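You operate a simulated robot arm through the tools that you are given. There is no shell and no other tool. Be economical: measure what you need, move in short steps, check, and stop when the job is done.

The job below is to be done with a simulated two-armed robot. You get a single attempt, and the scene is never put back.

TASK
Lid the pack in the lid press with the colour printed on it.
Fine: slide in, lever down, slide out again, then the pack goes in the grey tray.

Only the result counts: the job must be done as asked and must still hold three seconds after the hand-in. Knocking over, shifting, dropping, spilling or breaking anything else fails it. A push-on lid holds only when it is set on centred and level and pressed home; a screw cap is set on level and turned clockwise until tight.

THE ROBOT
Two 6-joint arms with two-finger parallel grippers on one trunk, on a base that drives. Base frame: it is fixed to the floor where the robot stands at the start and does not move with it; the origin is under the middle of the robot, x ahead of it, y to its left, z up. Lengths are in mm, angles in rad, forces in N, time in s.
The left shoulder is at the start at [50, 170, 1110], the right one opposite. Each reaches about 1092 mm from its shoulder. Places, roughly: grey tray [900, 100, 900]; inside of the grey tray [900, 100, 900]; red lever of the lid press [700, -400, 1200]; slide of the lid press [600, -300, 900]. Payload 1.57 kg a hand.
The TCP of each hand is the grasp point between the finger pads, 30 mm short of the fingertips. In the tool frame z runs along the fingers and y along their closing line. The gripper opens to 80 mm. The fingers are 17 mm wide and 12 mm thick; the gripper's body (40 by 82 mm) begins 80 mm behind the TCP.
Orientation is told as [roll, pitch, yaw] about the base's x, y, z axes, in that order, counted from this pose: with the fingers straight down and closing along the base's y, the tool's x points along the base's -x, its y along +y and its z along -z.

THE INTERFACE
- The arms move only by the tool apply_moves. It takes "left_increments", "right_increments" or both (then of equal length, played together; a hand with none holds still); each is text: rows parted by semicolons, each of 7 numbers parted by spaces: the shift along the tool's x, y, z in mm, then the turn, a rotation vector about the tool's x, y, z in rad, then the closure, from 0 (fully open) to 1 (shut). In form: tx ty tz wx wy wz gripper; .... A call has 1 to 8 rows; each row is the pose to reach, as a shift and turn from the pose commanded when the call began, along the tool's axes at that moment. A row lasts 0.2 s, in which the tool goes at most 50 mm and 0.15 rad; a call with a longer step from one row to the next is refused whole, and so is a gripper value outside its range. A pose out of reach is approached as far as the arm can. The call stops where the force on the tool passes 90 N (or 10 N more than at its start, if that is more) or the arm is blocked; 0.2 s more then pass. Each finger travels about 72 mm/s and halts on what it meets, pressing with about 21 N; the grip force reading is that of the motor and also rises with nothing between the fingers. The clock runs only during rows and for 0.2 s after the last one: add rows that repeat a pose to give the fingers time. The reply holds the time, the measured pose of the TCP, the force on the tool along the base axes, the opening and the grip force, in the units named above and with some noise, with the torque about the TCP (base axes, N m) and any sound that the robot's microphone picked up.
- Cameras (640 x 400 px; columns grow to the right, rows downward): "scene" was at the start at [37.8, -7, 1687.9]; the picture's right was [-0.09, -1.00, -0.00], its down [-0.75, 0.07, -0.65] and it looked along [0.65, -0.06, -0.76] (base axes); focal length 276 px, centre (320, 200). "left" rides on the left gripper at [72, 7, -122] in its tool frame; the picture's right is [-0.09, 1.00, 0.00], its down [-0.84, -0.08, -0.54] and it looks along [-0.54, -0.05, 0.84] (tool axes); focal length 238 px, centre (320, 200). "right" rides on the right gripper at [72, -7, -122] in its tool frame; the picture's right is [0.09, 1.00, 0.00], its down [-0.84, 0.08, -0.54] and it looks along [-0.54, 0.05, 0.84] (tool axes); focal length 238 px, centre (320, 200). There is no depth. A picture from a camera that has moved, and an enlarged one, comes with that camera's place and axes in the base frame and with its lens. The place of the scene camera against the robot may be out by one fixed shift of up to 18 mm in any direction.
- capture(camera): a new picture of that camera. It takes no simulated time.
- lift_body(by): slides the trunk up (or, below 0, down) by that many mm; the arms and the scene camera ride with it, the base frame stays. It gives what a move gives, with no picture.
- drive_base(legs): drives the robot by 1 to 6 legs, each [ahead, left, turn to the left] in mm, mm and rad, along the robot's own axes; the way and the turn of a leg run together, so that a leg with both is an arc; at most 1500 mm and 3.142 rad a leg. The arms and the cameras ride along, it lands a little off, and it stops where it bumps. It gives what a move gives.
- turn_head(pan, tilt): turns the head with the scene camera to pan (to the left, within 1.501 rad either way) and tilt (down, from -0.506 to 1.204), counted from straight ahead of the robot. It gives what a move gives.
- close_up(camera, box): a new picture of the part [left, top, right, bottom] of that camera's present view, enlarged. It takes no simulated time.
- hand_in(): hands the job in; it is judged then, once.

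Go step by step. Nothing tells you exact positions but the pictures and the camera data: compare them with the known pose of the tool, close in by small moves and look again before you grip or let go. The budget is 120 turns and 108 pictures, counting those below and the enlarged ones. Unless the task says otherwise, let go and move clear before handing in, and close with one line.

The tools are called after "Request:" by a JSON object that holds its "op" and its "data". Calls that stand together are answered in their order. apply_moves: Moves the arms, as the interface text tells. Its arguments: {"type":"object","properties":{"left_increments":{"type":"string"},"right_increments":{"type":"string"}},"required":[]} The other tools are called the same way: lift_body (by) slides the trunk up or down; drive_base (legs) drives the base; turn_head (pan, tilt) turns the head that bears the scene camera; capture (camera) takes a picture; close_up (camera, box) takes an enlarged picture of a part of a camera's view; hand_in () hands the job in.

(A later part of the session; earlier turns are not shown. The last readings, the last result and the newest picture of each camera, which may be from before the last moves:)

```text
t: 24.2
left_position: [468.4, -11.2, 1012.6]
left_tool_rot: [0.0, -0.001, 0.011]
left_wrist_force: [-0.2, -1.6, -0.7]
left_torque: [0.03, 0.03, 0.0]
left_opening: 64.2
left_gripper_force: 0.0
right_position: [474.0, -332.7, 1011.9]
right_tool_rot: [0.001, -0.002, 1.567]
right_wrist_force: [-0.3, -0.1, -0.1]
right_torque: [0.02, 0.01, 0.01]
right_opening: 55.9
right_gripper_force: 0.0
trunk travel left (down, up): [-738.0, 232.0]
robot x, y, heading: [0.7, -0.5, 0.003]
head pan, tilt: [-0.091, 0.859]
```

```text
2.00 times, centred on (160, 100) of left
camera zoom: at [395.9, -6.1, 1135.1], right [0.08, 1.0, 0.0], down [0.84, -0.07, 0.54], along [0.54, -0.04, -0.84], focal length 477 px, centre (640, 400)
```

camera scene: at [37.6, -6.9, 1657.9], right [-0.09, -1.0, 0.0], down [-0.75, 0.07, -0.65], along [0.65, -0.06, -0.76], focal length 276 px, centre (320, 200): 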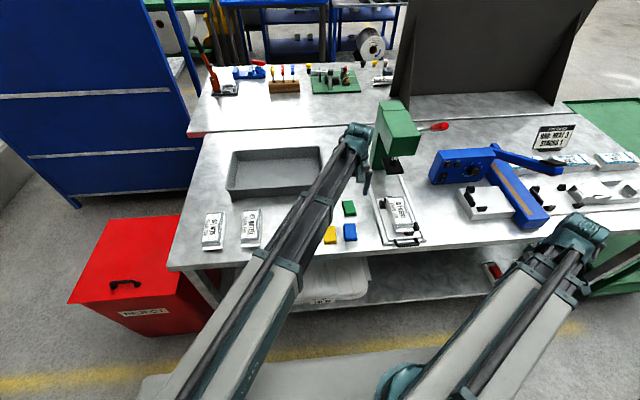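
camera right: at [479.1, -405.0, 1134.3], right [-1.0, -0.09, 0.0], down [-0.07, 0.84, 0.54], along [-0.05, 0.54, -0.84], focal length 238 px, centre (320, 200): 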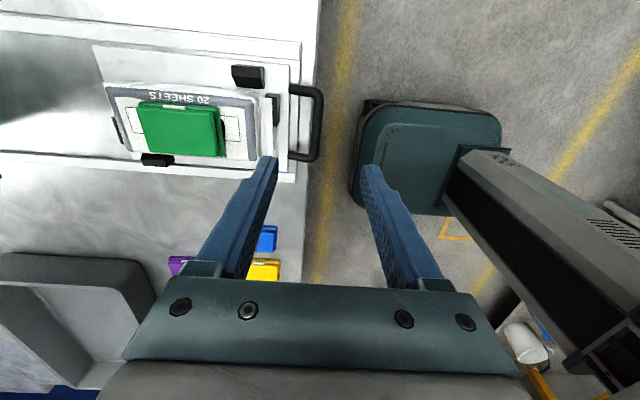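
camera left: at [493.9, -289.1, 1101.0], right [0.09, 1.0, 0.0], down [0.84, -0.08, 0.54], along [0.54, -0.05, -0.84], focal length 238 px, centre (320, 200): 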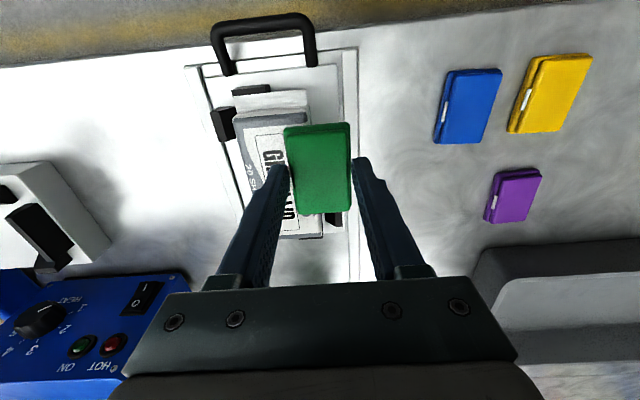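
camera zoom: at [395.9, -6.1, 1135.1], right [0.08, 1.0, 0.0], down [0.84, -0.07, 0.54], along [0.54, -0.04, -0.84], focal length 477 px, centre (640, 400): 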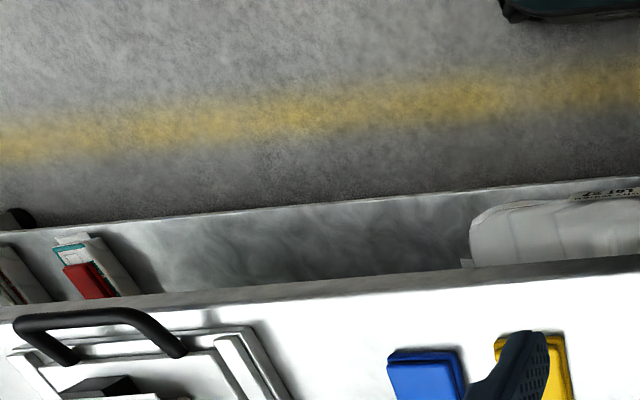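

The slide's handle bar is at about [475,-333,880], hanging just past the table edge. I'll narrow the right fingers, back the left hand off, and lower in steps.

Request:
{"op": "apply_moves", "data": {"left_increments": "40 0 0 0 0 0 0.2; 80 0 0 0 0 0 0.2; 110 0 0 0 0 0 0.2; 110 0 0 0 0 0 0.2", "right_increments": "0 -3 0 0 0 0 0.5; 0 -3 0 0 0 0 0.7; 0 -3 0 0 0 0 0.7; 0 -3 0 0 0 0 0.7"}}

Request:
{"op": "lift_body", "data": {"by": -85}}

Request:
{"op": "close_up", "data": {"camera": "right", "box": [220, 60, 420, 210]}}

```text
t: 25.2
left_position: [400.8, -39.6, 1013.6]
left_tool_rot: [0.002, 0.001, 0.012]
left_wrist_force: [-0.3, 0.3, 0.1]
left_torque: [-0.02, 0.0, 0.0]
left_opening: 63.9
left_gripper_force: 0.1
left hand out of reach, approached as far as the arm can: row 2, 3, 4
right_position: [477.0, -331.3, 1011.8]
right_tool_rot: [0.0, 0.001, 1.567]
right_wrist_force: [0.3, 1.2, 0.3]
right_torque: [-0.03, 0.02, 0.01]
right_opening: 23.9
right_gripper_force: 0.0
trunk travel left (down, up): [-738.0, 232.0]
robot x, y, heading: [3.5, 1.1, 0.001]
head pan, tilt: [-0.091, 0.859]
```

```text
t: 26.4
left_position: [400.2, -38.6, 927.0]
left_tool_rot: [0.002, 0.001, 0.012]
left_wrist_force: [0.3, 0.5, -0.4]
left_torque: [0.02, 0.02, 0.0]
left_opening: 64.1
left_gripper_force: 0.1
right_position: [476.0, -332.5, 928.3]
right_tool_rot: [-0.001, -0.001, 1.568]
right_wrist_force: [0.5, -0.6, 0.1]
right_torque: [-0.04, 0.0, 0.02]
right_opening: 24.0
right_gripper_force: 0.1
trunk travel left (down, up): [-653.0, 317.0]
robot x, y, heading: [-1.1, -0.6, -0.001]
head pan, tilt: [-0.091, 0.859]
```

```text
2.67 times, centred on (320, 135) of right
camera zoom: at [482.6, -405.2, 1049.4], right [-1.0, -0.09, 0.0], down [-0.07, 0.84, 0.54], along [-0.05, 0.54, -0.84], focal length 636 px, centre (320, 373)
```

zoom: 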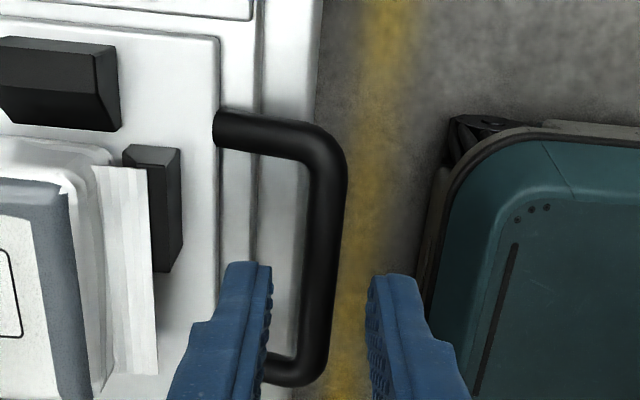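

Request:
{"op": "lift_body", "data": {"by": -18}}

Request:
{"op": "close_up", "data": {"camera": "right", "box": [220, 60, 420, 210]}}

Request:
{"op": "close_up", "data": {"camera": "left", "box": [0, 50, 320, 250]}}

```text
t: 27.1
left_position: [399.9, -39.6, 909.7]
left_tool_rot: [0.002, 0.004, 0.009]
left_wrist_force: [0.1, -0.3, 0.3]
left_torque: [0.01, 0.01, 0.03]
left_opening: 64.1
left_gripper_force: 0.1
right_position: [477.4, -333.7, 910.0]
right_tool_rot: [0.0, 0.001, 1.567]
right_wrist_force: [-0.6, -0.6, 0.5]
right_torque: [-0.01, 0.0, -0.02]
right_opening: 24.2
right_gripper_force: 0.0
trunk travel left (down, up): [-635.0, 335.0]
robot x, y, heading: [1.9, -2.1, -0.002]
head pan, tilt: [-0.091, 0.859]
```

```text
2.67 times, centred on (320, 135) of right
camera zoom: at [482.6, -405.2, 1031.4], right [-1.0, -0.09, 0.0], down [-0.07, 0.84, 0.54], along [-0.05, 0.54, -0.84], focal length 636 px, centre (320, 373)
```

zoom: 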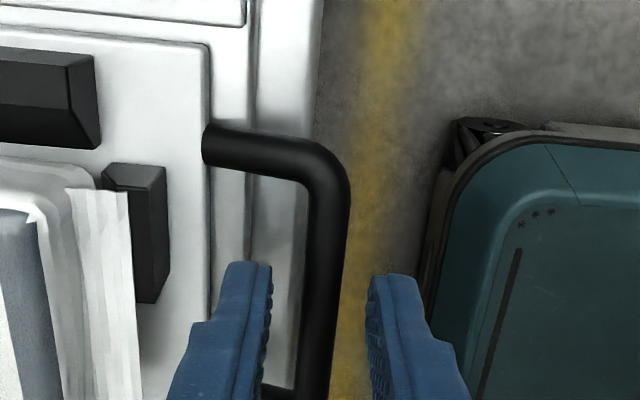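

```text
2.00 times, centred on (160, 150) of left
camera zoom: at [328.4, -33.4, 1032.2], right [0.08, 1.0, 0.0], down [0.84, -0.07, 0.54], along [0.54, -0.04, -0.84], focal length 477 px, centre (640, 300)
```

zoom: 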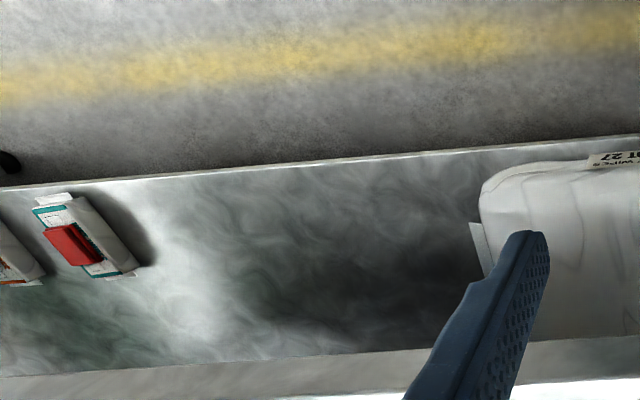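

Request:
{"op": "lift_body", "data": {"by": -5}}

Request:
{"op": "apply_moves", "data": {"right_increments": "0 0 0 0 0 0 0.8; 0 0 0 0 0 0 0.9; 0 0 0 0 0 0 0.95; 0 0 0 0 0 0 0.95"}}

Request:
{"op": "close_up", "data": {"camera": "right", "box": [220, 60, 420, 210]}}

```text
t: 27.6
left_position: [401.0, -39.1, 905.2]
left_tool_rot: [0.002, 0.002, 0.01]
left_wrist_force: [0.1, 0.8, 0.4]
left_torque: [0.04, 0.02, -0.04]
left_opening: 63.9
left_gripper_force: 0.1
right_position: [476.8, -333.6, 904.5]
right_tool_rot: [0.001, -0.001, 1.566]
right_wrist_force: [-0.3, -0.6, -0.1]
right_torque: [0.0, 0.02, -0.04]
right_opening: 24.0
right_gripper_force: 0.1
trunk travel left (down, up): [-630.0, 340.0]
robot x, y, heading: [1.0, 1.6, -0.001]
head pan, tilt: [-0.091, 0.859]
```

```text
t: 28.6
left_position: [399.3, -38.0, 904.9]
left_tool_rot: [0.001, 0.002, 0.01]
left_wrist_force: [-0.3, 0.4, -0.7]
left_torque: [-0.01, -0.02, -0.01]
left_opening: 63.8
left_gripper_force: 0.1
right_position: [477.1, -332.8, 905.8]
right_tool_rot: [0.002, 0.0, 1.567]
right_wrist_force: [-0.2, 1.5, -0.4]
right_torque: [0.0, 0.01, 0.12]
right_opening: 9.6
right_gripper_force: 28.1
trunk travel left (down, up): [-630.0, 340.0]
robot x, y, heading: [1.7, -3.4, -0.003]
head pan, tilt: [-0.091, 0.859]
```

```text
2.67 times, centred on (320, 135) of right
camera zoom: at [482.7, -405.3, 1026.3], right [-1.0, -0.09, 0.0], down [-0.07, 0.84, 0.54], along [-0.05, 0.54, -0.84], focal length 636 px, centre (320, 373)
```

zoom: 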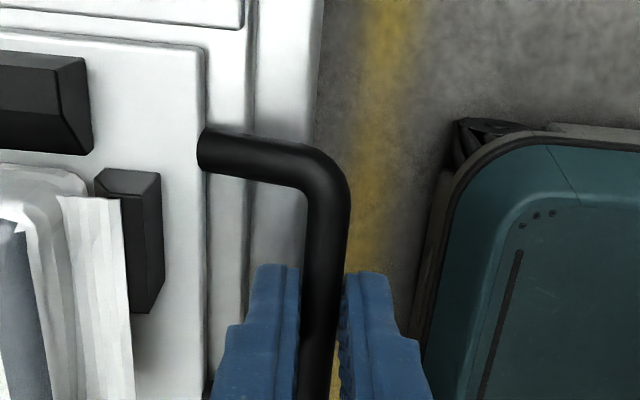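

The handle is gripped. I push the slide in gently.

Request:
{"op": "apply_moves", "data": {"right_increments": "0 -5 0 0 0 0 0.95; 0 -13 0 0 0 0 0.95; 0 -22 0 0 0 0 0.95; 0 -31 0 0 0 0 0.95; 0 -40 0 0 0 0 0.95; 0 -48 0 0 0 0 0.95; 0 -55 0 0 0 0 0.95; 0 -60 0 0 0 0 0.95"}}

Request:
{"op": "capture", "data": {"camera": "right"}}

Request:
{"op": "close_up", "data": {"camera": "scene", "box": [340, 90, 460, 250]}}

```text
t: 30.4
left_position: [400.1, -37.2, 905.2]
left_tool_rot: [0.002, 0.001, 0.01]
left_wrist_force: [0.1, 0.0, 0.7]
left_torque: [0.0, 0.04, -0.03]
left_opening: 63.9
left_gripper_force: 0.1
right_position: [537.5, -332.5, 906.1]
right_tool_rot: [0.0, -0.001, 1.568]
right_wrist_force: [-0.8, 2.4, -1.9]
right_torque: [0.12, 0.05, 0.13]
right_opening: 9.8
right_gripper_force: 28.2
trunk travel left (down, up): [-630.0, 340.0]
robot x, y, heading: [-2.3, 0.6, -0.0]
head pan, tilt: [-0.091, 0.859]
```

```text
66 pictures are left
camera right: at [543.4, -405.3, 1026.3], right [-1.0, -0.09, 0.0], down [-0.07, 0.84, 0.54], along [-0.05, 0.54, -0.84], focal length 238 px, centre (320, 200)
```

right: 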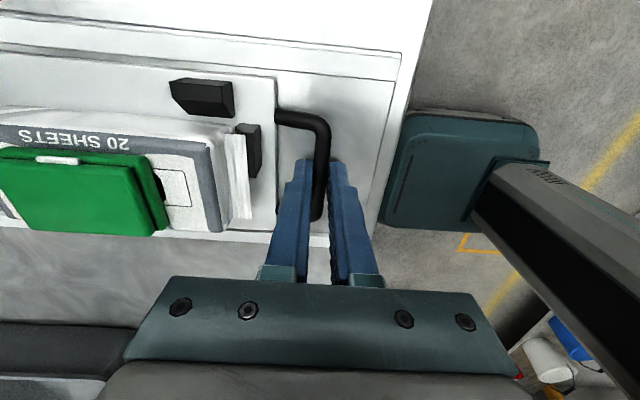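

```text
2.50 times, centred on (400, 170) of scene
camera zoom: at [37.8, -6.7, 1592.9], right [-0.09, -1.0, 0.0], down [-0.75, 0.07, -0.65], along [0.65, -0.06, -0.76], focal length 690 px, centre (120, 275)
```

zoom: 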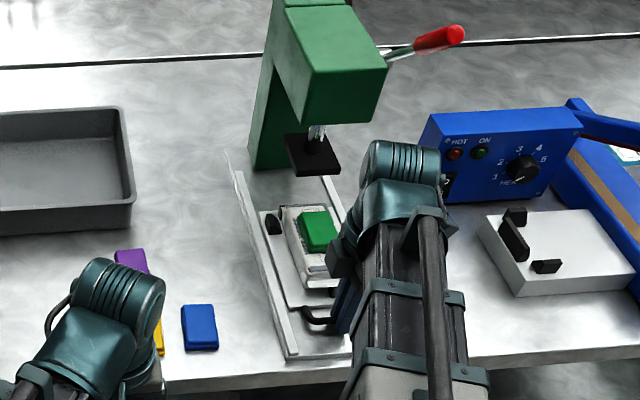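

Request:
{"op": "apply_moves", "data": {"right_increments": "0 -5 0 0 0 0 0.95; 0 -13 0 0 0 0 0.95; 0 -22 0 0 0 0 0.95; 0 -31 0 0 0 0 0.95; 0 -38 0 0 0 0 0.95; 0 -44 0 0 0 0 0.95; 0 -48 0 0 0 0 0.95; 0 -50 0 0 0 0 0.95"}}

Request:
{"op": "capture", "data": {"camera": "right"}}

Request:
{"op": "close_up", "data": {"camera": "scene", "box": [360, 100, 440, 210]}}

```text
t: 32.2
left_position: [400.1, -37.8, 905.1]
left_tool_rot: [0.0, 0.002, 0.011]
left_wrist_force: [1.0, 0.4, 0.9]
left_torque: [-0.01, 0.01, -0.03]
left_opening: 64.0
left_gripper_force: 0.0
right_position: [587.9, -332.8, 904.3]
right_tool_rot: [-0.001, 0.0, 1.566]
right_wrist_force: [-1.1, 7.3, -3.5]
right_torque: [-0.19, 0.04, 0.12]
right_opening: 9.8
right_gripper_force: 28.0
trunk travel left (down, up): [-630.0, 340.0]
robot x, y, heading: [-0.9, 0.5, -0.001]
head pan, tilt: [-0.091, 0.859]
```

```text
64 pictures are left
camera right: at [593.5, -405.3, 1026.3], right [-1.0, -0.09, 0.0], down [-0.07, 0.84, 0.54], along [-0.05, 0.54, -0.84], focal length 238 px, centre (320, 200)
```

right: 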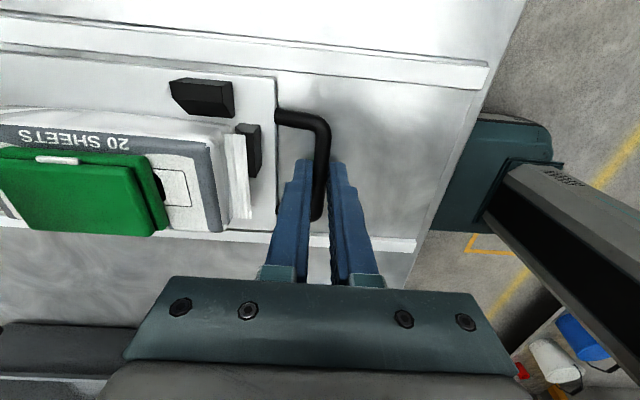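

```text
3.64 times, centred on (400, 155) of scene
camera zoom: at [38.0, -6.2, 1592.9], right [-0.09, -1.0, 0.0], down [-0.75, 0.07, -0.65], along [0.65, -0.06, -0.76], focal length 1003 px, centre (29, 364)
```

zoom: 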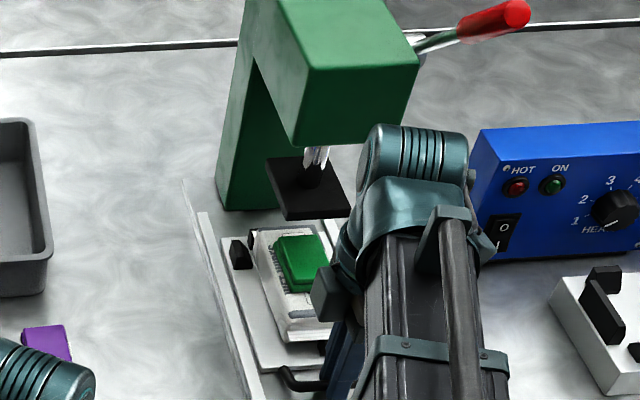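

Request:
{"op": "apply_moves", "data": {"right_increments": "-1 -3 0 0 0 0 0.95; -1.5 -9 0 0 0 0 0.95; -1.5 -15 0 0 0 0 0.95; -2 -21 0 0 0 0 0.95; -2 -26 0 0 0 0 0.95; -2 -29 0 0 0 0 0.95; -2 -30 0 0 0 0 0.95"}}

Request:
{"op": "close_up", "data": {"camera": "scene", "box": [360, 100, 440, 210]}}

```text
t: 33.8
left_position: [400.5, -40.4, 905.0]
left_tool_rot: [0.002, 0.0, 0.012]
left_wrist_force: [0.7, -0.5, -0.5]
left_torque: [-0.02, -0.06, -0.04]
left_opening: 64.1
left_gripper_force: 0.0
right_position: [616.3, -333.1, 904.0]
right_tool_rot: [0.0, 0.002, 1.564]
right_wrist_force: [-1.4, -10.6, 3.8]
right_torque: [0.28, 0.03, 0.14]
right_opening: 9.9
right_gripper_force: 27.8
trunk travel left (down, up): [-630.0, 340.0]
robot x, y, heading: [0.2, -0.6, -0.005]
head pan, tilt: [-0.091, 0.859]
```

```text
3.64 times, centred on (400, 155) of scene
camera zoom: at [37.3, -8.1, 1593.0], right [-0.09, -1.0, 0.0], down [-0.75, 0.07, -0.65], along [0.65, -0.06, -0.76], focal length 1003 px, centre (29, 364)
```

zoom: 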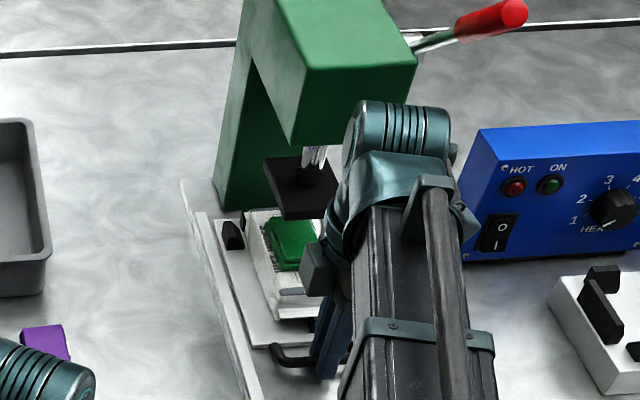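

Request:
{"op": "apply_moves", "data": {"right_increments": "1 -2 0 0 0 0 0.95; 1 -5 0 0 0 0 0.95; 1 -8 0 0 0 0 0.95; 1 -11 0 0 0 0 0.95; 1 -14 0 0 0 0 0.95; 1 -17 0 0 0 0 0.95; 1 -20 0 0 0 0 0.95; 1 -20 0 0 0 0 0.95"}}

Request:
{"op": "close_up", "data": {"camera": "scene", "box": [360, 100, 440, 210]}}

Request:
{"op": "capture", "data": {"camera": "right"}}

```text
t: 35.6
left_position: [398.6, -39.4, 905.4]
left_tool_rot: [0.002, -0.001, 0.011]
left_wrist_force: [-0.3, -0.3, 0.1]
left_torque: [0.02, 0.0, 0.01]
left_opening: 63.8
left_gripper_force: 0.0
right_position: [634.4, -332.7, 906.5]
right_tool_rot: [0.006, -0.002, 1.568]
right_wrist_force: [-31.9, -5.7, -3.2]
right_torque: [-0.1, 0.59, 0.13]
right_opening: 23.8
right_gripper_force: 10.5
trunk travel left (down, up): [-630.0, 340.0]
robot x, y, heading: [-0.1, -0.1, -0.002]
head pan, tilt: [-0.091, 0.859]
```

```text
3.64 times, centred on (400, 155) of scene
camera zoom: at [34.4, -7.6, 1593.1], right [-0.09, -1.0, 0.0], down [-0.75, 0.07, -0.65], along [0.65, -0.06, -0.76], focal length 1003 px, centre (29, 364)
```

zoom: 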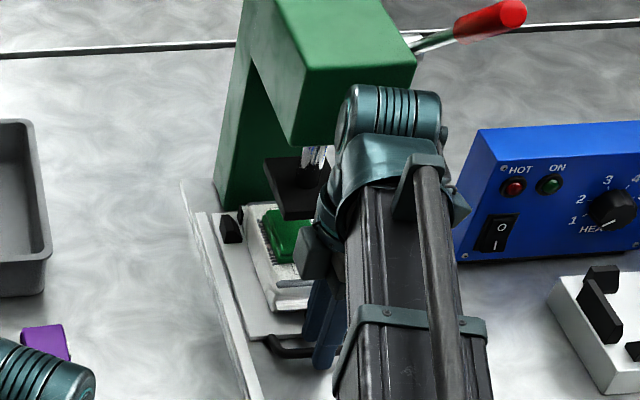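

```text
60 pictures are left
camera right: at [640.4, -405.0, 1027.5], right [-1.0, -0.09, 0.01], down [-0.07, 0.84, 0.54], along [-0.05, 0.54, -0.84], focal length 238 px, centre (320, 200)
```

right: 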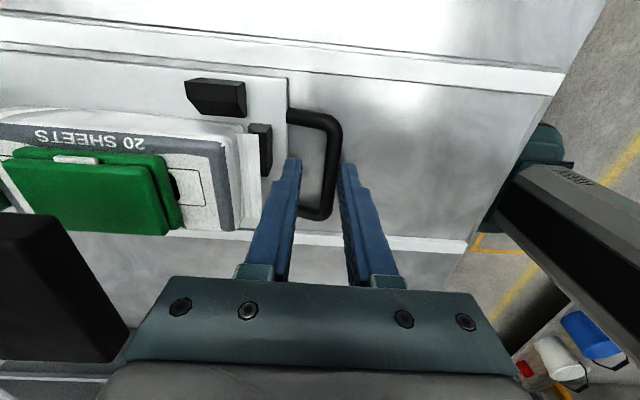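

The slide has reached its stop (32 N, the bar pushed the fingers apart). I'll back off a bit, free the handle, rise and inspect.

Request:
{"op": "apply_moves", "data": {"right_increments": "0 4 0 0 0 0 0.75; 0 9 0 0 0 0 0.72; 0 9 0 0 0 0 0.7; 0 9 0 0 0 0 0.7"}}

Request:
{"op": "lift_body", "data": {"by": 40}}

Request:
{"op": "capture", "data": {"camera": "right"}}

```text
t: 36.6
left_position: [401.4, -38.7, 905.2]
left_tool_rot: [0.001, 0.003, 0.01]
left_wrist_force: [-0.5, 0.4, 0.3]
left_torque: [0.0, -0.01, 0.04]
left_opening: 64.0
left_gripper_force: 0.1
right_position: [629.2, -332.9, 904.7]
right_tool_rot: [0.001, 0.0, 1.568]
right_wrist_force: [-0.1, 0.0, 0.0]
right_torque: [0.01, 0.02, -0.02]
right_opening: 23.8
right_gripper_force: 0.0
trunk travel left (down, up): [-630.0, 340.0]
robot x, y, heading: [-1.2, -1.1, 0.001]
head pan, tilt: [-0.091, 0.859]
```

```text
t: 37.5
left_position: [399.3, -37.6, 944.8]
left_tool_rot: [0.003, 0.001, 0.011]
left_wrist_force: [-0.5, 0.2, 0.1]
left_torque: [0.04, 0.0, 0.0]
left_opening: 63.7
left_gripper_force: 0.1
right_position: [628.7, -332.3, 944.7]
right_tool_rot: [0.0, -0.002, 1.569]
right_wrist_force: [0.3, -0.1, 0.3]
right_torque: [0.01, 0.02, 0.01]
right_opening: 24.0
right_gripper_force: 0.2
trunk travel left (down, up): [-670.0, 300.0]
robot x, y, heading: [-4.1, 2.1, 0.0]
head pan, tilt: [-0.091, 0.859]
```

```text
59 pictures are left
camera right: at [634.6, -405.3, 1066.2], right [-1.0, -0.09, 0.0], down [-0.07, 0.84, 0.54], along [-0.05, 0.54, -0.84], focal length 238 px, centre (320, 200)
```

right: 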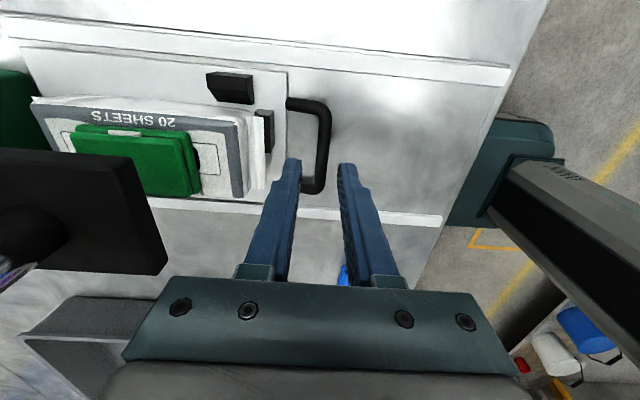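

The pack sits at the stop under the press head. I back the right hand out, raise the trunk and study the lever.

Request:
{"op": "apply_moves", "data": {"right_increments": "0 40 0 0 0 0 0.7; 0 80 0 0 0 0 0.6; 0 120 0 0 0 0 0.5; 0 150 0 0 0 0 0.5; 10 180 0 0 0 0 0.5; 30 200 0 0 0 0 0.5; 60 215 0 0 0 0 0.5; 60 215 0 0 0 0 0.5"}}

Request:
{"op": "lift_body", "data": {"by": 200}}

Request:
{"op": "apply_moves", "data": {"right_increments": "0 0 0 0 0 0.14 0.3; 0 0 0 0 0 0.28 0.3; 0 0 0 0 0 0.42 0.3; 0 0 0 0 0 0.56 0.3; 0 0 0 0 0 0.7 0.3; 0 0 0 0 0 0.84 0.3; 0 0 0 0 0 0.98 0.3; 0 0 0 0 0 1.12 0.3"}}

Request:
{"op": "apply_moves", "data": {"right_increments": "0 0 0 0 0 0.14 0.3; 0 0 0 0 0 0.28 0.3; 0 0 0 0 0 0.42 0.3; 0 0 0 0 0 0.448 0.3; 0 0 0 0 0 0.448 0.3"}}

Request:
{"op": "capture", "data": {"camera": "right"}}

Request:
{"op": "close_up", "data": {"camera": "scene", "box": [340, 80, 500, 220]}}

```text
t: 39.2
left_position: [399.8, -39.7, 945.8]
left_tool_rot: [0.003, 0.001, 0.01]
left_wrist_force: [0.2, -0.2, -0.1]
left_torque: [-0.01, 0.02, -0.04]
left_opening: 63.9
left_gripper_force: 0.0
right_position: [415.3, -393.8, 944.8]
right_tool_rot: [0.001, -0.001, 1.567]
right_wrist_force: [0.4, 0.2, -0.8]
right_torque: [0.04, 0.01, -0.01]
right_opening: 39.8
right_gripper_force: 0.0
trunk travel left (down, up): [-670.0, 300.0]
robot x, y, heading: [-1.6, 0.3, 0.0]
head pan, tilt: [-0.091, 0.859]
```

```text
t: 41.4
left_position: [400.1, -38.5, 1144.6]
left_tool_rot: [0.002, 0.002, 0.01]
left_wrist_force: [-0.1, 0.2, -1.0]
left_torque: [0.03, -0.01, 0.02]
left_opening: 63.9
left_gripper_force: 0.0
right_position: [413.6, -393.9, 1144.1]
right_tool_rot: [0.0, 0.0, 1.57]
right_wrist_force: [0.4, 0.1, -0.1]
right_torque: [-0.01, 0.02, 0.0]
right_opening: 40.0
right_gripper_force: 0.2
trunk travel left (down, up): [-870.0, 100.0]
robot x, y, heading: [-1.1, -1.9, -0.002]
head pan, tilt: [-0.091, 0.859]
```

```text
t: 43.2
left_position: [401.0, -38.6, 1145.4]
left_tool_rot: [0.002, 0.002, 0.011]
left_wrist_force: [-0.4, -0.1, -0.4]
left_torque: [0.03, 0.0, 0.06]
left_opening: 63.9
left_gripper_force: 0.0
right_position: [413.7, -392.8, 1143.8]
right_tool_rot: [-0.001, 0.002, 0.445]
right_wrist_force: [-0.3, 0.0, 0.6]
right_torque: [-0.01, 0.01, -0.05]
right_opening: 56.1
right_gripper_force: 0.0
trunk travel left (down, up): [-870.0, 100.0]
robot x, y, heading: [-0.3, -0.7, 0.0]
head pan, tilt: [-0.091, 0.859]
```

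```text
t: 44.4
left_position: [400.3, -38.2, 1144.1]
left_tool_rot: [0.003, 0.001, 0.012]
left_wrist_force: [-0.1, -0.6, 0.2]
left_torque: [0.02, -0.03, -0.02]
left_opening: 64.0
left_gripper_force: 0.1
right_position: [412.7, -393.4, 1145.2]
right_tool_rot: [-0.001, 0.0, -0.001]
right_wrist_force: [0.1, 0.1, 0.7]
right_torque: [0.0, 0.02, 0.01]
right_opening: 56.5
right_gripper_force: 0.0
trunk travel left (down, up): [-870.0, 100.0]
robot x, y, heading: [-1.1, -2.3, -0.001]
head pan, tilt: [-0.091, 0.859]
```

```text
58 pictures are left
camera right: at [341.5, -399.8, 1266.3], right [-0.09, 1.0, 0.0], down [0.84, 0.08, 0.54], along [0.54, 0.05, -0.84], focal length 238 px, centre (320, 200)
```

right: 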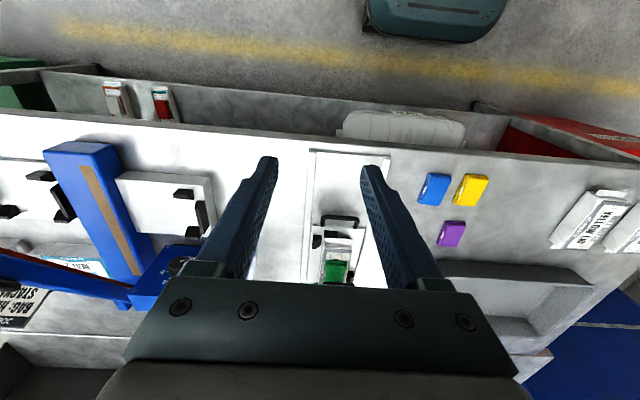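

```text
2.86 times, centred on (420, 150) of scene
camera zoom: at [37.8, -6.9, 1832.9], right [-0.09, -1.0, 0.0], down [-0.75, 0.07, -0.65], along [0.65, -0.06, -0.76], focal length 788 px, centre (34, 343)
```

zoom: 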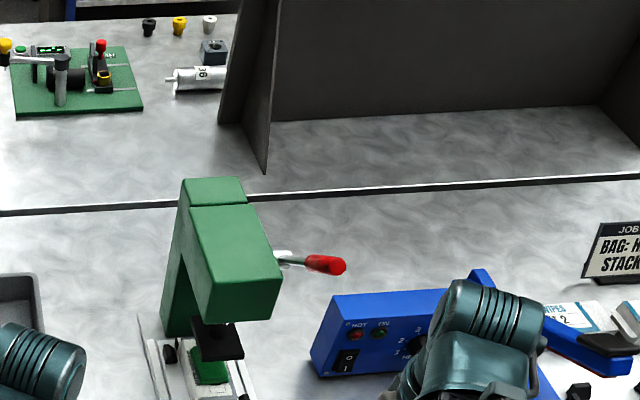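

From three trunk heights I get the lever's red end at about [640,-402,1223] and its pivot near [743,-385,1141]. I'll bring the right hand up with open fingers in front of it to look.

Request:
{"op": "lift_body", "data": {"by": 95}}

Request:
{"op": "apply_moves", "data": {"right_increments": "-30 -1 0 0 0 0 0; -60 -2 0 0 0 0 0; -90 -3 0 0 0 0 0; -120 -5 0 0 0 0 0; -142 -5 0 0 0 0 0; -142 -5 0 0 0 0 0"}}

Request:
{"op": "capture", "data": {"camera": "right"}}

Request:
{"op": "close_up", "data": {"camera": "scene", "box": [340, 80, 500, 220]}}

```text
t: 45.7
left_position: [400.5, -39.3, 1240.6]
left_tool_rot: [0.002, 0.003, 0.011]
left_wrist_force: [-0.1, -0.2, 0.0]
left_torque: [-0.01, 0.02, 0.05]
left_opening: 64.0
left_gripper_force: 0.1
right_position: [413.8, -393.5, 1239.6]
right_tool_rot: [0.0, 0.0, -0.001]
right_wrist_force: [0.4, -0.4, 0.0]
right_torque: [0.0, -0.01, 0.02]
right_opening: 56.1
right_gripper_force: 0.1
trunk travel left (down, up): [-965.0, 5.0]
robot x, y, heading: [-3.0, -1.6, 0.002]
head pan, tilt: [-0.091, 0.859]
```

```text
t: 47.1
left_position: [399.6, -39.4, 1240.2]
left_tool_rot: [0.002, 0.002, 0.01]
left_wrist_force: [-0.2, -1.3, -0.3]
left_torque: [0.03, 0.0, 0.02]
left_opening: 64.1
left_gripper_force: 0.1
right_position: [558.6, -399.6, 1239.2]
right_tool_rot: [0.0, 0.002, -0.001]
right_wrist_force: [-1.1, 0.2, -0.1]
right_torque: [-0.02, -0.01, -0.01]
right_opening: 79.8
right_gripper_force: 0.0
trunk travel left (down, up): [-965.0, 5.0]
robot x, y, heading: [-0.4, -3.2, 0.002]
head pan, tilt: [-0.091, 0.859]
```

```text
56 pictures are left
camera right: at [484.8, -405.7, 1361.4], right [-0.09, 1.0, 0.0], down [0.84, 0.08, 0.54], along [0.54, 0.05, -0.84], focal length 238 px, centre (320, 200)
```

right: 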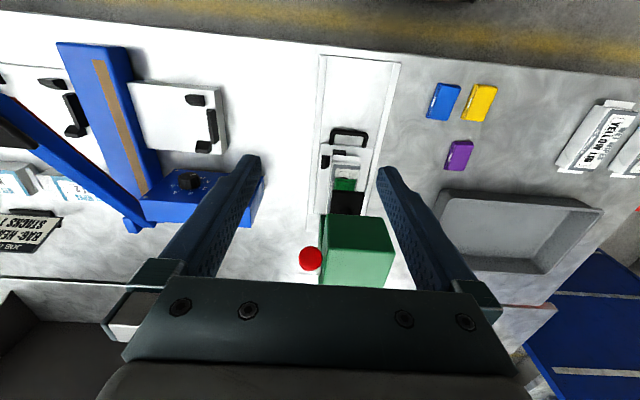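

```text
2.86 times, centred on (420, 150) of scene
camera zoom: at [37.4, -7.0, 1927.9], right [-0.09, -1.0, 0.0], down [-0.75, 0.07, -0.65], along [0.65, -0.06, -0.76], focal length 788 px, centre (34, 343)
```

zoom: 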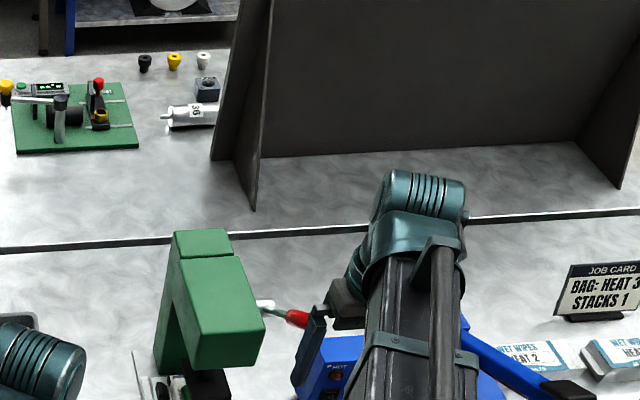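

The lever points straight back at the hand, centred at y≈-399. I'll lower, slide forward so the lever enters between the fingers, and press it down with the palm.

Request:
{"op": "lift_body", "data": {"by": -40}}

Request:
{"op": "apply_moves", "data": {"right_increments": "-15 0 0 0 0 0 0.2; -30 0 0 0 0 0 0.4; -45 0 0 0 0 0 0.45; -60 0 0 0 0 0 0.45; -73 0 0 0 0 0 0.45; -73 0 0 0 0 0 0.45"}}

Request:
{"op": "capture", "data": {"camera": "right"}}

Request:
{"op": "close_up", "data": {"camera": "scene", "box": [340, 80, 500, 220]}}

```text
t: 47.9
left_position: [400.6, -38.8, 1199.4]
left_tool_rot: [0.002, 0.002, 0.011]
left_wrist_force: [-0.1, 0.9, -0.5]
left_torque: [0.0, 0.01, 0.04]
left_opening: 64.2
left_gripper_force: 0.2
right_position: [557.8, -399.8, 1199.4]
right_tool_rot: [-0.001, 0.0, -0.002]
right_wrist_force: [-0.3, 0.7, 0.6]
right_torque: [-0.01, -0.03, 0.03]
right_opening: 79.9
right_gripper_force: 0.3
trunk travel left (down, up): [-925.0, 45.0]
robot x, y, heading: [-0.7, -1.3, 0.002]
head pan, tilt: [-0.091, 0.859]
```

```text
t: 49.3
left_position: [399.9, -38.7, 1200.9]
left_tool_rot: [0.003, 0.002, 0.011]
left_wrist_force: [0.2, -0.2, 0.1]
left_torque: [-0.02, 0.04, 0.04]
left_opening: 64.3
left_gripper_force: 0.0
right_position: [631.0, -399.5, 1199.4]
right_tool_rot: [0.0, 0.0, 0.0]
right_wrist_force: [-0.1, 0.0, 0.2]
right_torque: [-0.02, -0.01, -0.01]
right_opening: 44.2
right_gripper_force: 0.1
trunk travel left (down, up): [-925.0, 45.0]
robot x, y, heading: [2.8, 1.9, 0.004]
head pan, tilt: [-0.091, 0.859]
```

```text
54 pictures are left
camera right: at [558.5, -405.8, 1321.4], right [-0.09, 1.0, 0.0], down [0.84, 0.08, 0.54], along [0.54, 0.05, -0.84], focal length 238 px, centre (320, 200)
```

right: 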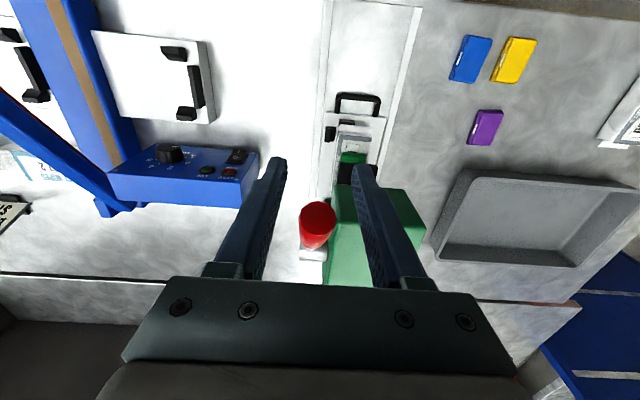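

```text
2.86 times, centred on (420, 150) of scene
camera zoom: at [37.5, -6.9, 1887.9], right [-0.09, -1.0, 0.0], down [-0.75, 0.07, -0.65], along [0.65, -0.06, -0.76], focal length 788 px, centre (34, 343)
```

zoom: 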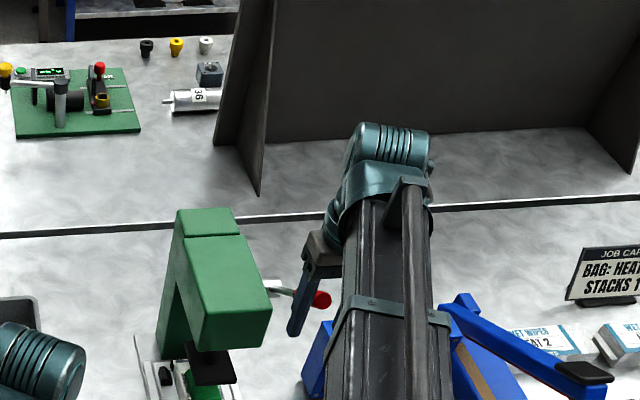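

Request:
{"op": "apply_moves", "data": {"right_increments": "-8 0 0 0 0 0 0.45; -8 0 0 0 0 0 0.45"}}

Request:
{"op": "lift_body", "data": {"by": -40}}

Request:
{"op": "lift_body", "data": {"by": -20}}

Request:
{"op": "capture", "data": {"camera": "right"}}

Request:
{"op": "capture", "data": {"camera": "scene"}}

```text
t: 49.9
left_position: [399.7, -39.4, 1199.9]
left_tool_rot: [0.001, 0.003, 0.011]
left_wrist_force: [-0.4, -0.4, 0.8]
left_torque: [-0.03, 0.01, -0.01]
left_opening: 64.0
left_gripper_force: 0.0
right_position: [638.3, -399.3, 1199.0]
right_tool_rot: [0.0, -0.001, -0.001]
right_wrist_force: [0.5, -0.4, 0.1]
right_torque: [-0.02, 0.01, -0.03]
right_opening: 43.9
right_gripper_force: 0.0
trunk travel left (down, up): [-925.0, 45.0]
robot x, y, heading: [-0.3, 0.5, -0.006]
head pan, tilt: [-0.091, 0.859]
```

```text
t: 50.8
left_position: [400.9, -38.6, 1160.2]
left_tool_rot: [0.002, 0.003, 0.01]
left_wrist_force: [-0.3, -0.1, -0.4]
left_torque: [0.01, -0.01, 0.0]
left_opening: 64.0
left_gripper_force: 0.0
right_position: [638.5, -399.8, 1160.0]
right_tool_rot: [0.0, 0.001, -0.001]
right_wrist_force: [0.4, 0.5, 0.7]
right_torque: [0.04, 0.01, -0.02]
right_opening: 44.1
right_gripper_force: 0.0
trunk travel left (down, up): [-885.0, 85.0]
robot x, y, heading: [-0.2, 0.7, 0.0]
head pan, tilt: [-0.091, 0.859]
```

```text
t: 51.4
left_position: [399.9, -38.8, 1140.3]
left_tool_rot: [0.002, 0.001, 0.011]
left_wrist_force: [-0.4, 0.0, -0.5]
left_torque: [0.02, 0.01, -0.01]
left_opening: 64.1
left_gripper_force: 0.0
right_position: [639.4, -399.7, 1138.3]
right_tool_rot: [0.0, 0.001, -0.001]
right_wrist_force: [-0.1, 0.6, -0.1]
right_torque: [-0.02, 0.02, 0.03]
right_opening: 44.0
right_gripper_force: 0.0
trunk travel left (down, up): [-865.0, 105.0]
robot x, y, heading: [0.1, -0.6, 0.002]
head pan, tilt: [-0.091, 0.859]
```

```text
52 pictures are left
camera right: at [566.5, -406.3, 1261.2], right [-0.09, 1.0, 0.0], down [0.84, 0.08, 0.54], along [0.54, 0.05, -0.84], focal length 238 px, centre (320, 200)
```

right: 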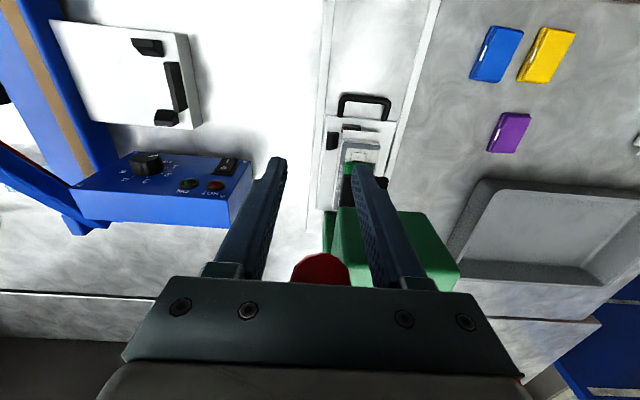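

```text
51 pictures are left
camera scene: at [37.9, -6.9, 1827.8], right [-0.09, -1.0, 0.0], down [-0.75, 0.07, -0.65], along [0.65, -0.06, -0.76], focal length 276 px, centre (320, 200)
```

scene: 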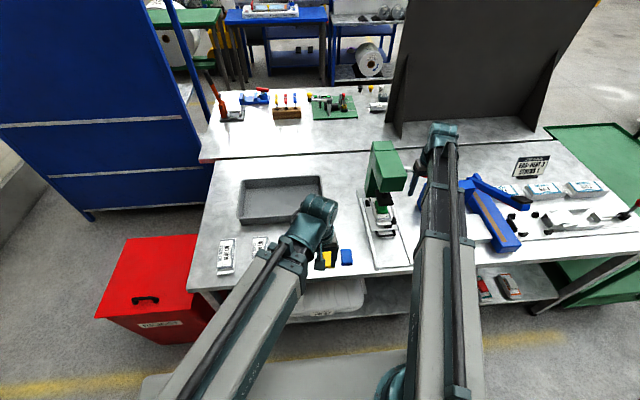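

Request:
{"op": "lift_body", "data": {"by": -15}}

Request:
{"op": "lift_body", "data": {"by": -15}}

Request:
{"op": "close_up", "data": {"camera": "scene", "box": [340, 100, 470, 240]}}

```text
t: 52.1
left_position: [399.7, -38.0, 1124.5]
left_tool_rot: [0.002, 0.002, 0.009]
left_wrist_force: [0.7, 0.2, -0.6]
left_torque: [-0.01, 0.03, -0.01]
left_opening: 63.9
left_gripper_force: 0.0
right_position: [639.6, -399.8, 1124.4]
right_tool_rot: [0.001, 0.0, -0.001]
right_wrist_force: [-0.1, -0.5, 1.0]
right_torque: [0.03, 0.02, 0.03]
right_opening: 44.1
right_gripper_force: 0.0
trunk travel left (down, up): [-850.0, 120.0]
robot x, y, heading: [-1.2, 2.1, -0.004]
head pan, tilt: [-0.091, 0.859]
```

```text
t: 52.7
left_position: [399.7, -38.6, 1109.3]
left_tool_rot: [0.003, 0.003, 0.011]
left_wrist_force: [-0.4, 0.2, -0.1]
left_torque: [-0.02, -0.02, 0.01]
left_opening: 63.9
left_gripper_force: 0.0
right_position: [638.8, -399.8, 1109.6]
right_tool_rot: [0.0, 0.001, -0.004]
right_wrist_force: [1.9, 1.5, 0.2]
right_torque: [0.01, 0.1, 0.01]
right_opening: 43.9
right_gripper_force: 0.1
trunk travel left (down, up): [-835.0, 135.0]
robot x, y, heading: [0.3, 0.7, 0.002]
head pan, tilt: [-0.091, 0.859]
```

```text
2.86 times, centred on (405, 170) of scene
camera zoom: at [37.7, -6.8, 1797.8], right [-0.09, -1.0, 0.0], down [-0.75, 0.07, -0.65], along [0.65, -0.06, -0.76], focal length 788 px, centre (77, 286)
```

zoom: 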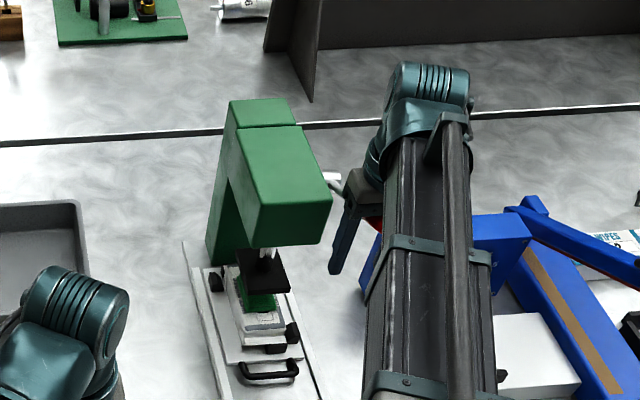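

Request:
{"op": "lift_body", "data": {"by": -15}}

Request:
{"op": "lift_body", "data": {"by": -15}}

Request:
{"op": "capture", "data": {"camera": "right"}}

Request:
{"op": "close_up", "data": {"camera": "scene", "box": [340, 100, 470, 240]}}

```text
t: 53.3
left_position: [399.4, -38.0, 1094.5]
left_tool_rot: [0.001, 0.001, 0.01]
left_wrist_force: [-0.3, 0.0, 0.0]
left_torque: [-0.01, 0.02, -0.01]
left_opening: 64.1
left_gripper_force: 0.1
right_position: [639.2, -399.5, 1094.6]
right_tool_rot: [-0.002, 0.0, -0.002]
right_wrist_force: [1.2, 0.5, 0.8]
right_torque: [0.01, 0.05, -0.01]
right_opening: 43.9
right_gripper_force: 0.0
trunk travel left (down, up): [-820.0, 150.0]
robot x, y, heading: [2.6, -4.2, -0.001]
head pan, tilt: [-0.091, 0.859]
```

```text
t: 54.0
left_position: [400.7, -38.5, 1079.5]
left_tool_rot: [0.002, 0.001, 0.011]
left_wrist_force: [0.8, -0.4, -0.1]
left_torque: [-0.01, 0.03, -0.04]
left_opening: 63.9
left_gripper_force: 0.0
right_position: [640.1, -398.9, 1080.0]
right_tool_rot: [0.001, 0.0, -0.002]
right_wrist_force: [0.2, -0.1, -0.4]
right_torque: [0.01, 0.1, -0.01]
right_opening: 44.0
right_gripper_force: 0.0
trunk travel left (down, up): [-805.0, 165.0]
robot x, y, heading: [-0.2, -3.1, 0.004]
head pan, tilt: [-0.091, 0.859]
```

```text
49 pictures are left
camera right: at [566.5, -406.3, 1201.3], right [-0.09, 1.0, 0.0], down [0.84, 0.08, 0.54], along [0.54, 0.05, -0.84], focal length 238 px, centre (320, 200)
```

right: 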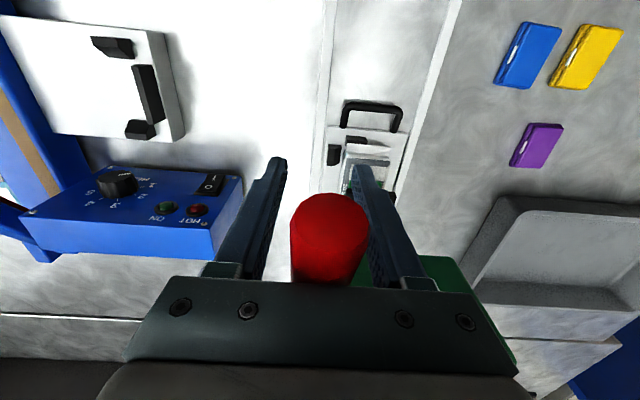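

```text
2.86 times, centred on (405, 170) of scene
camera zoom: at [37.8, -6.8, 1767.8], right [-0.09, -1.0, 0.0], down [-0.75, 0.07, -0.65], along [0.65, -0.06, -0.76], focal length 788 px, centre (77, 286)
```

zoom: 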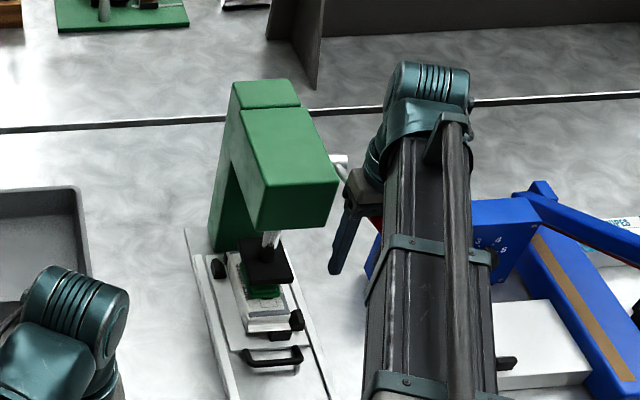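

The lever follows freely and the pad is coming down. Continue lowering.

Request:
{"op": "lift_body", "data": {"by": -15}}

Request:
{"op": "lift_body", "data": {"by": -12}}

Request:
{"op": "close_up", "data": {"camera": "scene", "box": [350, 140, 430, 230]}}

```text
t: 54.6
left_position: [400.3, -38.5, 1065.4]
left_tool_rot: [0.002, 0.002, 0.011]
left_wrist_force: [0.1, -0.8, 0.4]
left_torque: [0.0, -0.02, 0.03]
left_opening: 64.2
left_gripper_force: 0.1
right_position: [638.6, -399.6, 1063.9]
right_tool_rot: [0.0, 0.0, -0.002]
right_wrist_force: [1.6, 0.0, 0.9]
right_torque: [0.01, 0.07, 0.01]
right_opening: 44.0
right_gripper_force: 0.0
trunk travel left (down, up): [-790.0, 180.0]
robot x, y, heading: [3.3, -0.4, -0.002]
head pan, tilt: [-0.091, 0.859]
```

```text
t: 55.2
left_position: [399.3, -38.9, 1052.4]
left_tool_rot: [0.001, 0.002, 0.012]
left_wrist_force: [-0.2, -0.1, 0.2]
left_torque: [0.0, 0.0, -0.02]
left_opening: 63.9
left_gripper_force: 0.2
right_position: [639.6, -399.8, 1052.5]
right_tool_rot: [0.0, 0.0, -0.001]
right_wrist_force: [1.1, 0.4, 1.3]
right_torque: [0.02, 0.06, -0.01]
right_opening: 43.8
right_gripper_force: 0.0
trunk travel left (down, up): [-778.0, 192.0]
robot x, y, heading: [0.1, 0.1, -0.0]
head pan, tilt: [-0.091, 0.859]
```

```text
4.44 times, centred on (390, 185) of scene
camera zoom: at [37.7, -6.8, 1740.8], right [-0.09, -1.0, 0.0], down [-0.75, 0.07, -0.65], along [0.65, -0.06, -0.76], focal length 1226 px, centre (9, 267)
```

zoom: 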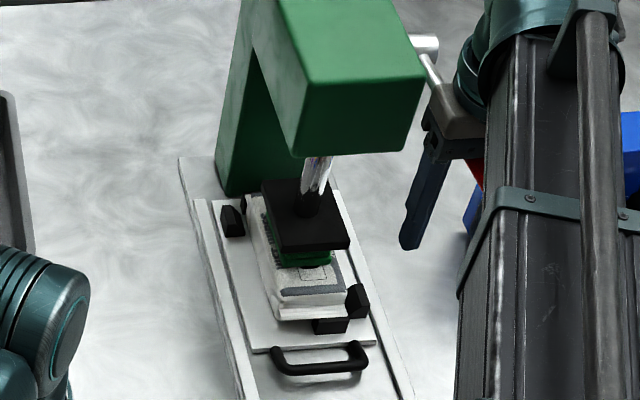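

Request:
{"op": "lift_body", "data": {"by": -8}}

Request:
{"op": "lift_body", "data": {"by": -6}}

Request:
{"op": "close_up", "data": {"camera": "scene", "box": [350, 140, 430, 230]}}

```text
t: 55.8
left_position: [400.4, -39.1, 1043.7]
left_tool_rot: [0.002, 0.002, 0.011]
left_wrist_force: [-0.8, -0.1, -0.4]
left_torque: [0.0, 0.0, 0.04]
left_opening: 63.7
left_gripper_force: 0.1
right_position: [638.8, -400.7, 1044.8]
right_tool_rot: [0.001, -0.001, -0.002]
right_wrist_force: [0.1, -1.3, 1.7]
right_torque: [0.01, 0.02, -0.04]
right_opening: 44.0
right_gripper_force: 0.2
trunk travel left (down, up): [-770.0, 200.0]
robot x, y, heading: [-3.3, -2.0, 0.004]
head pan, tilt: [-0.091, 0.859]
```

```text
t: 56.3
left_position: [399.7, -38.3, 1039.4]
left_tool_rot: [0.002, 0.002, 0.009]
left_wrist_force: [-0.4, -0.5, -0.3]
left_torque: [0.0, 0.0, 0.0]
left_opening: 64.1
left_gripper_force: 0.1
right_position: [638.5, -398.6, 1038.7]
right_tool_rot: [0.001, -0.002, -0.001]
right_wrist_force: [0.0, 0.5, 1.5]
right_torque: [-0.04, -0.01, 0.02]
right_opening: 44.1
right_gripper_force: 0.1
trunk travel left (down, up): [-764.0, 206.0]
robot x, y, heading: [0.9, -1.2, -0.002]
head pan, tilt: [-0.091, 0.859]
```

```text
4.44 times, centred on (390, 185) of scene
camera zoom: at [37.6, -6.8, 1726.9], right [-0.09, -1.0, 0.0], down [-0.75, 0.07, -0.65], along [0.65, -0.06, -0.76], focal length 1226 px, centre (9, 267)
```

zoom: 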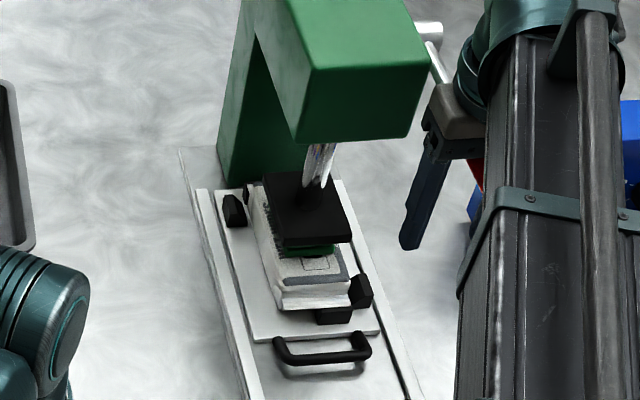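

Request:
{"op": "lift_body", "data": {"by": -6}}

Request:
{"op": "lift_body", "data": {"by": -6}}

Request:
{"op": "close_up", "data": {"camera": "scene", "box": [350, 140, 430, 230]}}

```text
t: 56.9
left_position: [400.1, -38.9, 1033.2]
left_tool_rot: [0.003, 0.0, 0.01]
left_wrist_force: [0.5, -0.4, 0.1]
left_torque: [0.02, -0.01, -0.02]
left_opening: 64.1
left_gripper_force: 0.1
right_position: [639.6, -400.2, 1033.0]
right_tool_rot: [0.0, 0.001, -0.001]
right_wrist_force: [-1.0, 0.7, 2.2]
right_torque: [0.0, -0.14, 0.02]
right_opening: 43.9
right_gripper_force: 0.1
trunk travel left (down, up): [-758.0, 212.0]
robot x, y, heading: [0.2, -1.8, 0.005]
head pan, tilt: [-0.091, 0.859]
```

```text
t: 57.4
left_position: [400.8, -37.8, 1027.0]
left_tool_rot: [0.0, 0.002, 0.009]
left_wrist_force: [-0.6, -0.3, 0.9]
left_torque: [-0.02, 0.02, 0.0]
left_opening: 64.1
left_gripper_force: 0.0
right_position: [638.2, -399.9, 1027.7]
right_tool_rot: [0.0, 0.0, -0.002]
right_wrist_force: [-0.6, -1.1, 8.4]
right_torque: [0.09, -0.29, -0.04]
right_opening: 43.7
right_gripper_force: 0.0
trunk travel left (down, up): [-752.0, 218.0]
robot x, y, heading: [0.9, -3.0, -0.001]
head pan, tilt: [-0.091, 0.859]
```

```text
4.44 times, centred on (390, 185) of scene
camera zoom: at [36.9, -6.6, 1715.0], right [-0.09, -1.0, 0.0], down [-0.75, 0.07, -0.65], along [0.65, -0.06, -0.76], focal length 1226 px, centre (9, 267)
```

zoom: 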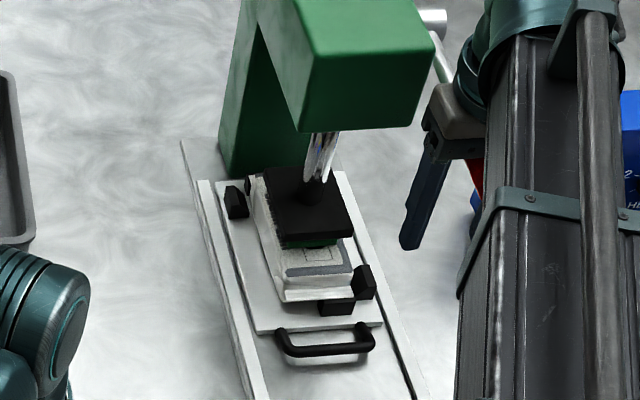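

Request:
{"op": "lift_body", "data": {"by": -3}}

Request:
{"op": "lift_body", "data": {"by": -3}}

Request:
{"op": "lift_body", "data": {"by": -2}}

```text
t: 57.9
left_position: [400.5, -38.7, 1025.1]
left_tool_rot: [0.0, 0.0, 0.011]
left_wrist_force: [-0.1, 0.4, 0.2]
left_torque: [0.02, 0.0, 0.04]
left_opening: 63.9
left_gripper_force: 0.1
right_position: [638.3, -398.5, 1025.5]
right_tool_rot: [-0.003, -0.001, -0.002]
right_wrist_force: [5.1, -5.1, 28.1]
right_torque: [0.36, -0.34, -0.12]
right_opening: 43.7
right_gripper_force: 0.0
trunk travel left (down, up): [-749.0, 221.0]
robot x, y, heading: [-4.4, 3.4, -0.004]
head pan, tilt: [-0.091, 0.859]
```

```text
t: 58.5
left_position: [399.2, -37.6, 1021.5]
left_tool_rot: [-0.001, 0.0, 0.011]
left_wrist_force: [0.4, -0.2, 0.3]
left_torque: [-0.04, -0.01, -0.01]
left_opening: 64.0
left_gripper_force: 0.0
right_position: [638.2, -399.6, 1023.3]
right_tool_rot: [-0.002, -0.007, -0.002]
right_wrist_force: [15.2, -10.4, 61.2]
right_torque: [0.87, -0.4, -0.27]
right_opening: 43.9
right_gripper_force: 0.1
trunk travel left (down, up): [-746.0, 224.0]
robot x, y, heading: [2.5, 1.3, -0.004]
head pan, tilt: [-0.091, 0.859]
```

```text
t: 59.0
left_position: [397.4, -37.2, 1020.9]
left_tool_rot: [-0.003, -0.002, 0.01]
left_wrist_force: [0.0, -0.5, -0.5]
left_torque: [0.03, 0.02, -0.06]
left_opening: 63.7
left_gripper_force: 0.1
right_position: [638.7, -399.0, 1023.3]
right_tool_rot: [-0.004, -0.013, -0.005]
right_wrist_force: [0.7, -1.7, 65.1]
right_torque: [0.11, -1.77, -0.06]
right_opening: 43.8
right_gripper_force: 0.0
trunk travel left (down, up): [-745.0, 225.0]
robot x, y, heading: [1.3, -0.6, -0.0]
head pan, tilt: [-0.091, 0.859]
stopped: the force on the tool passed its limit at 92 N (the readings are from after the stop); the commanded pose is now the measured one
```

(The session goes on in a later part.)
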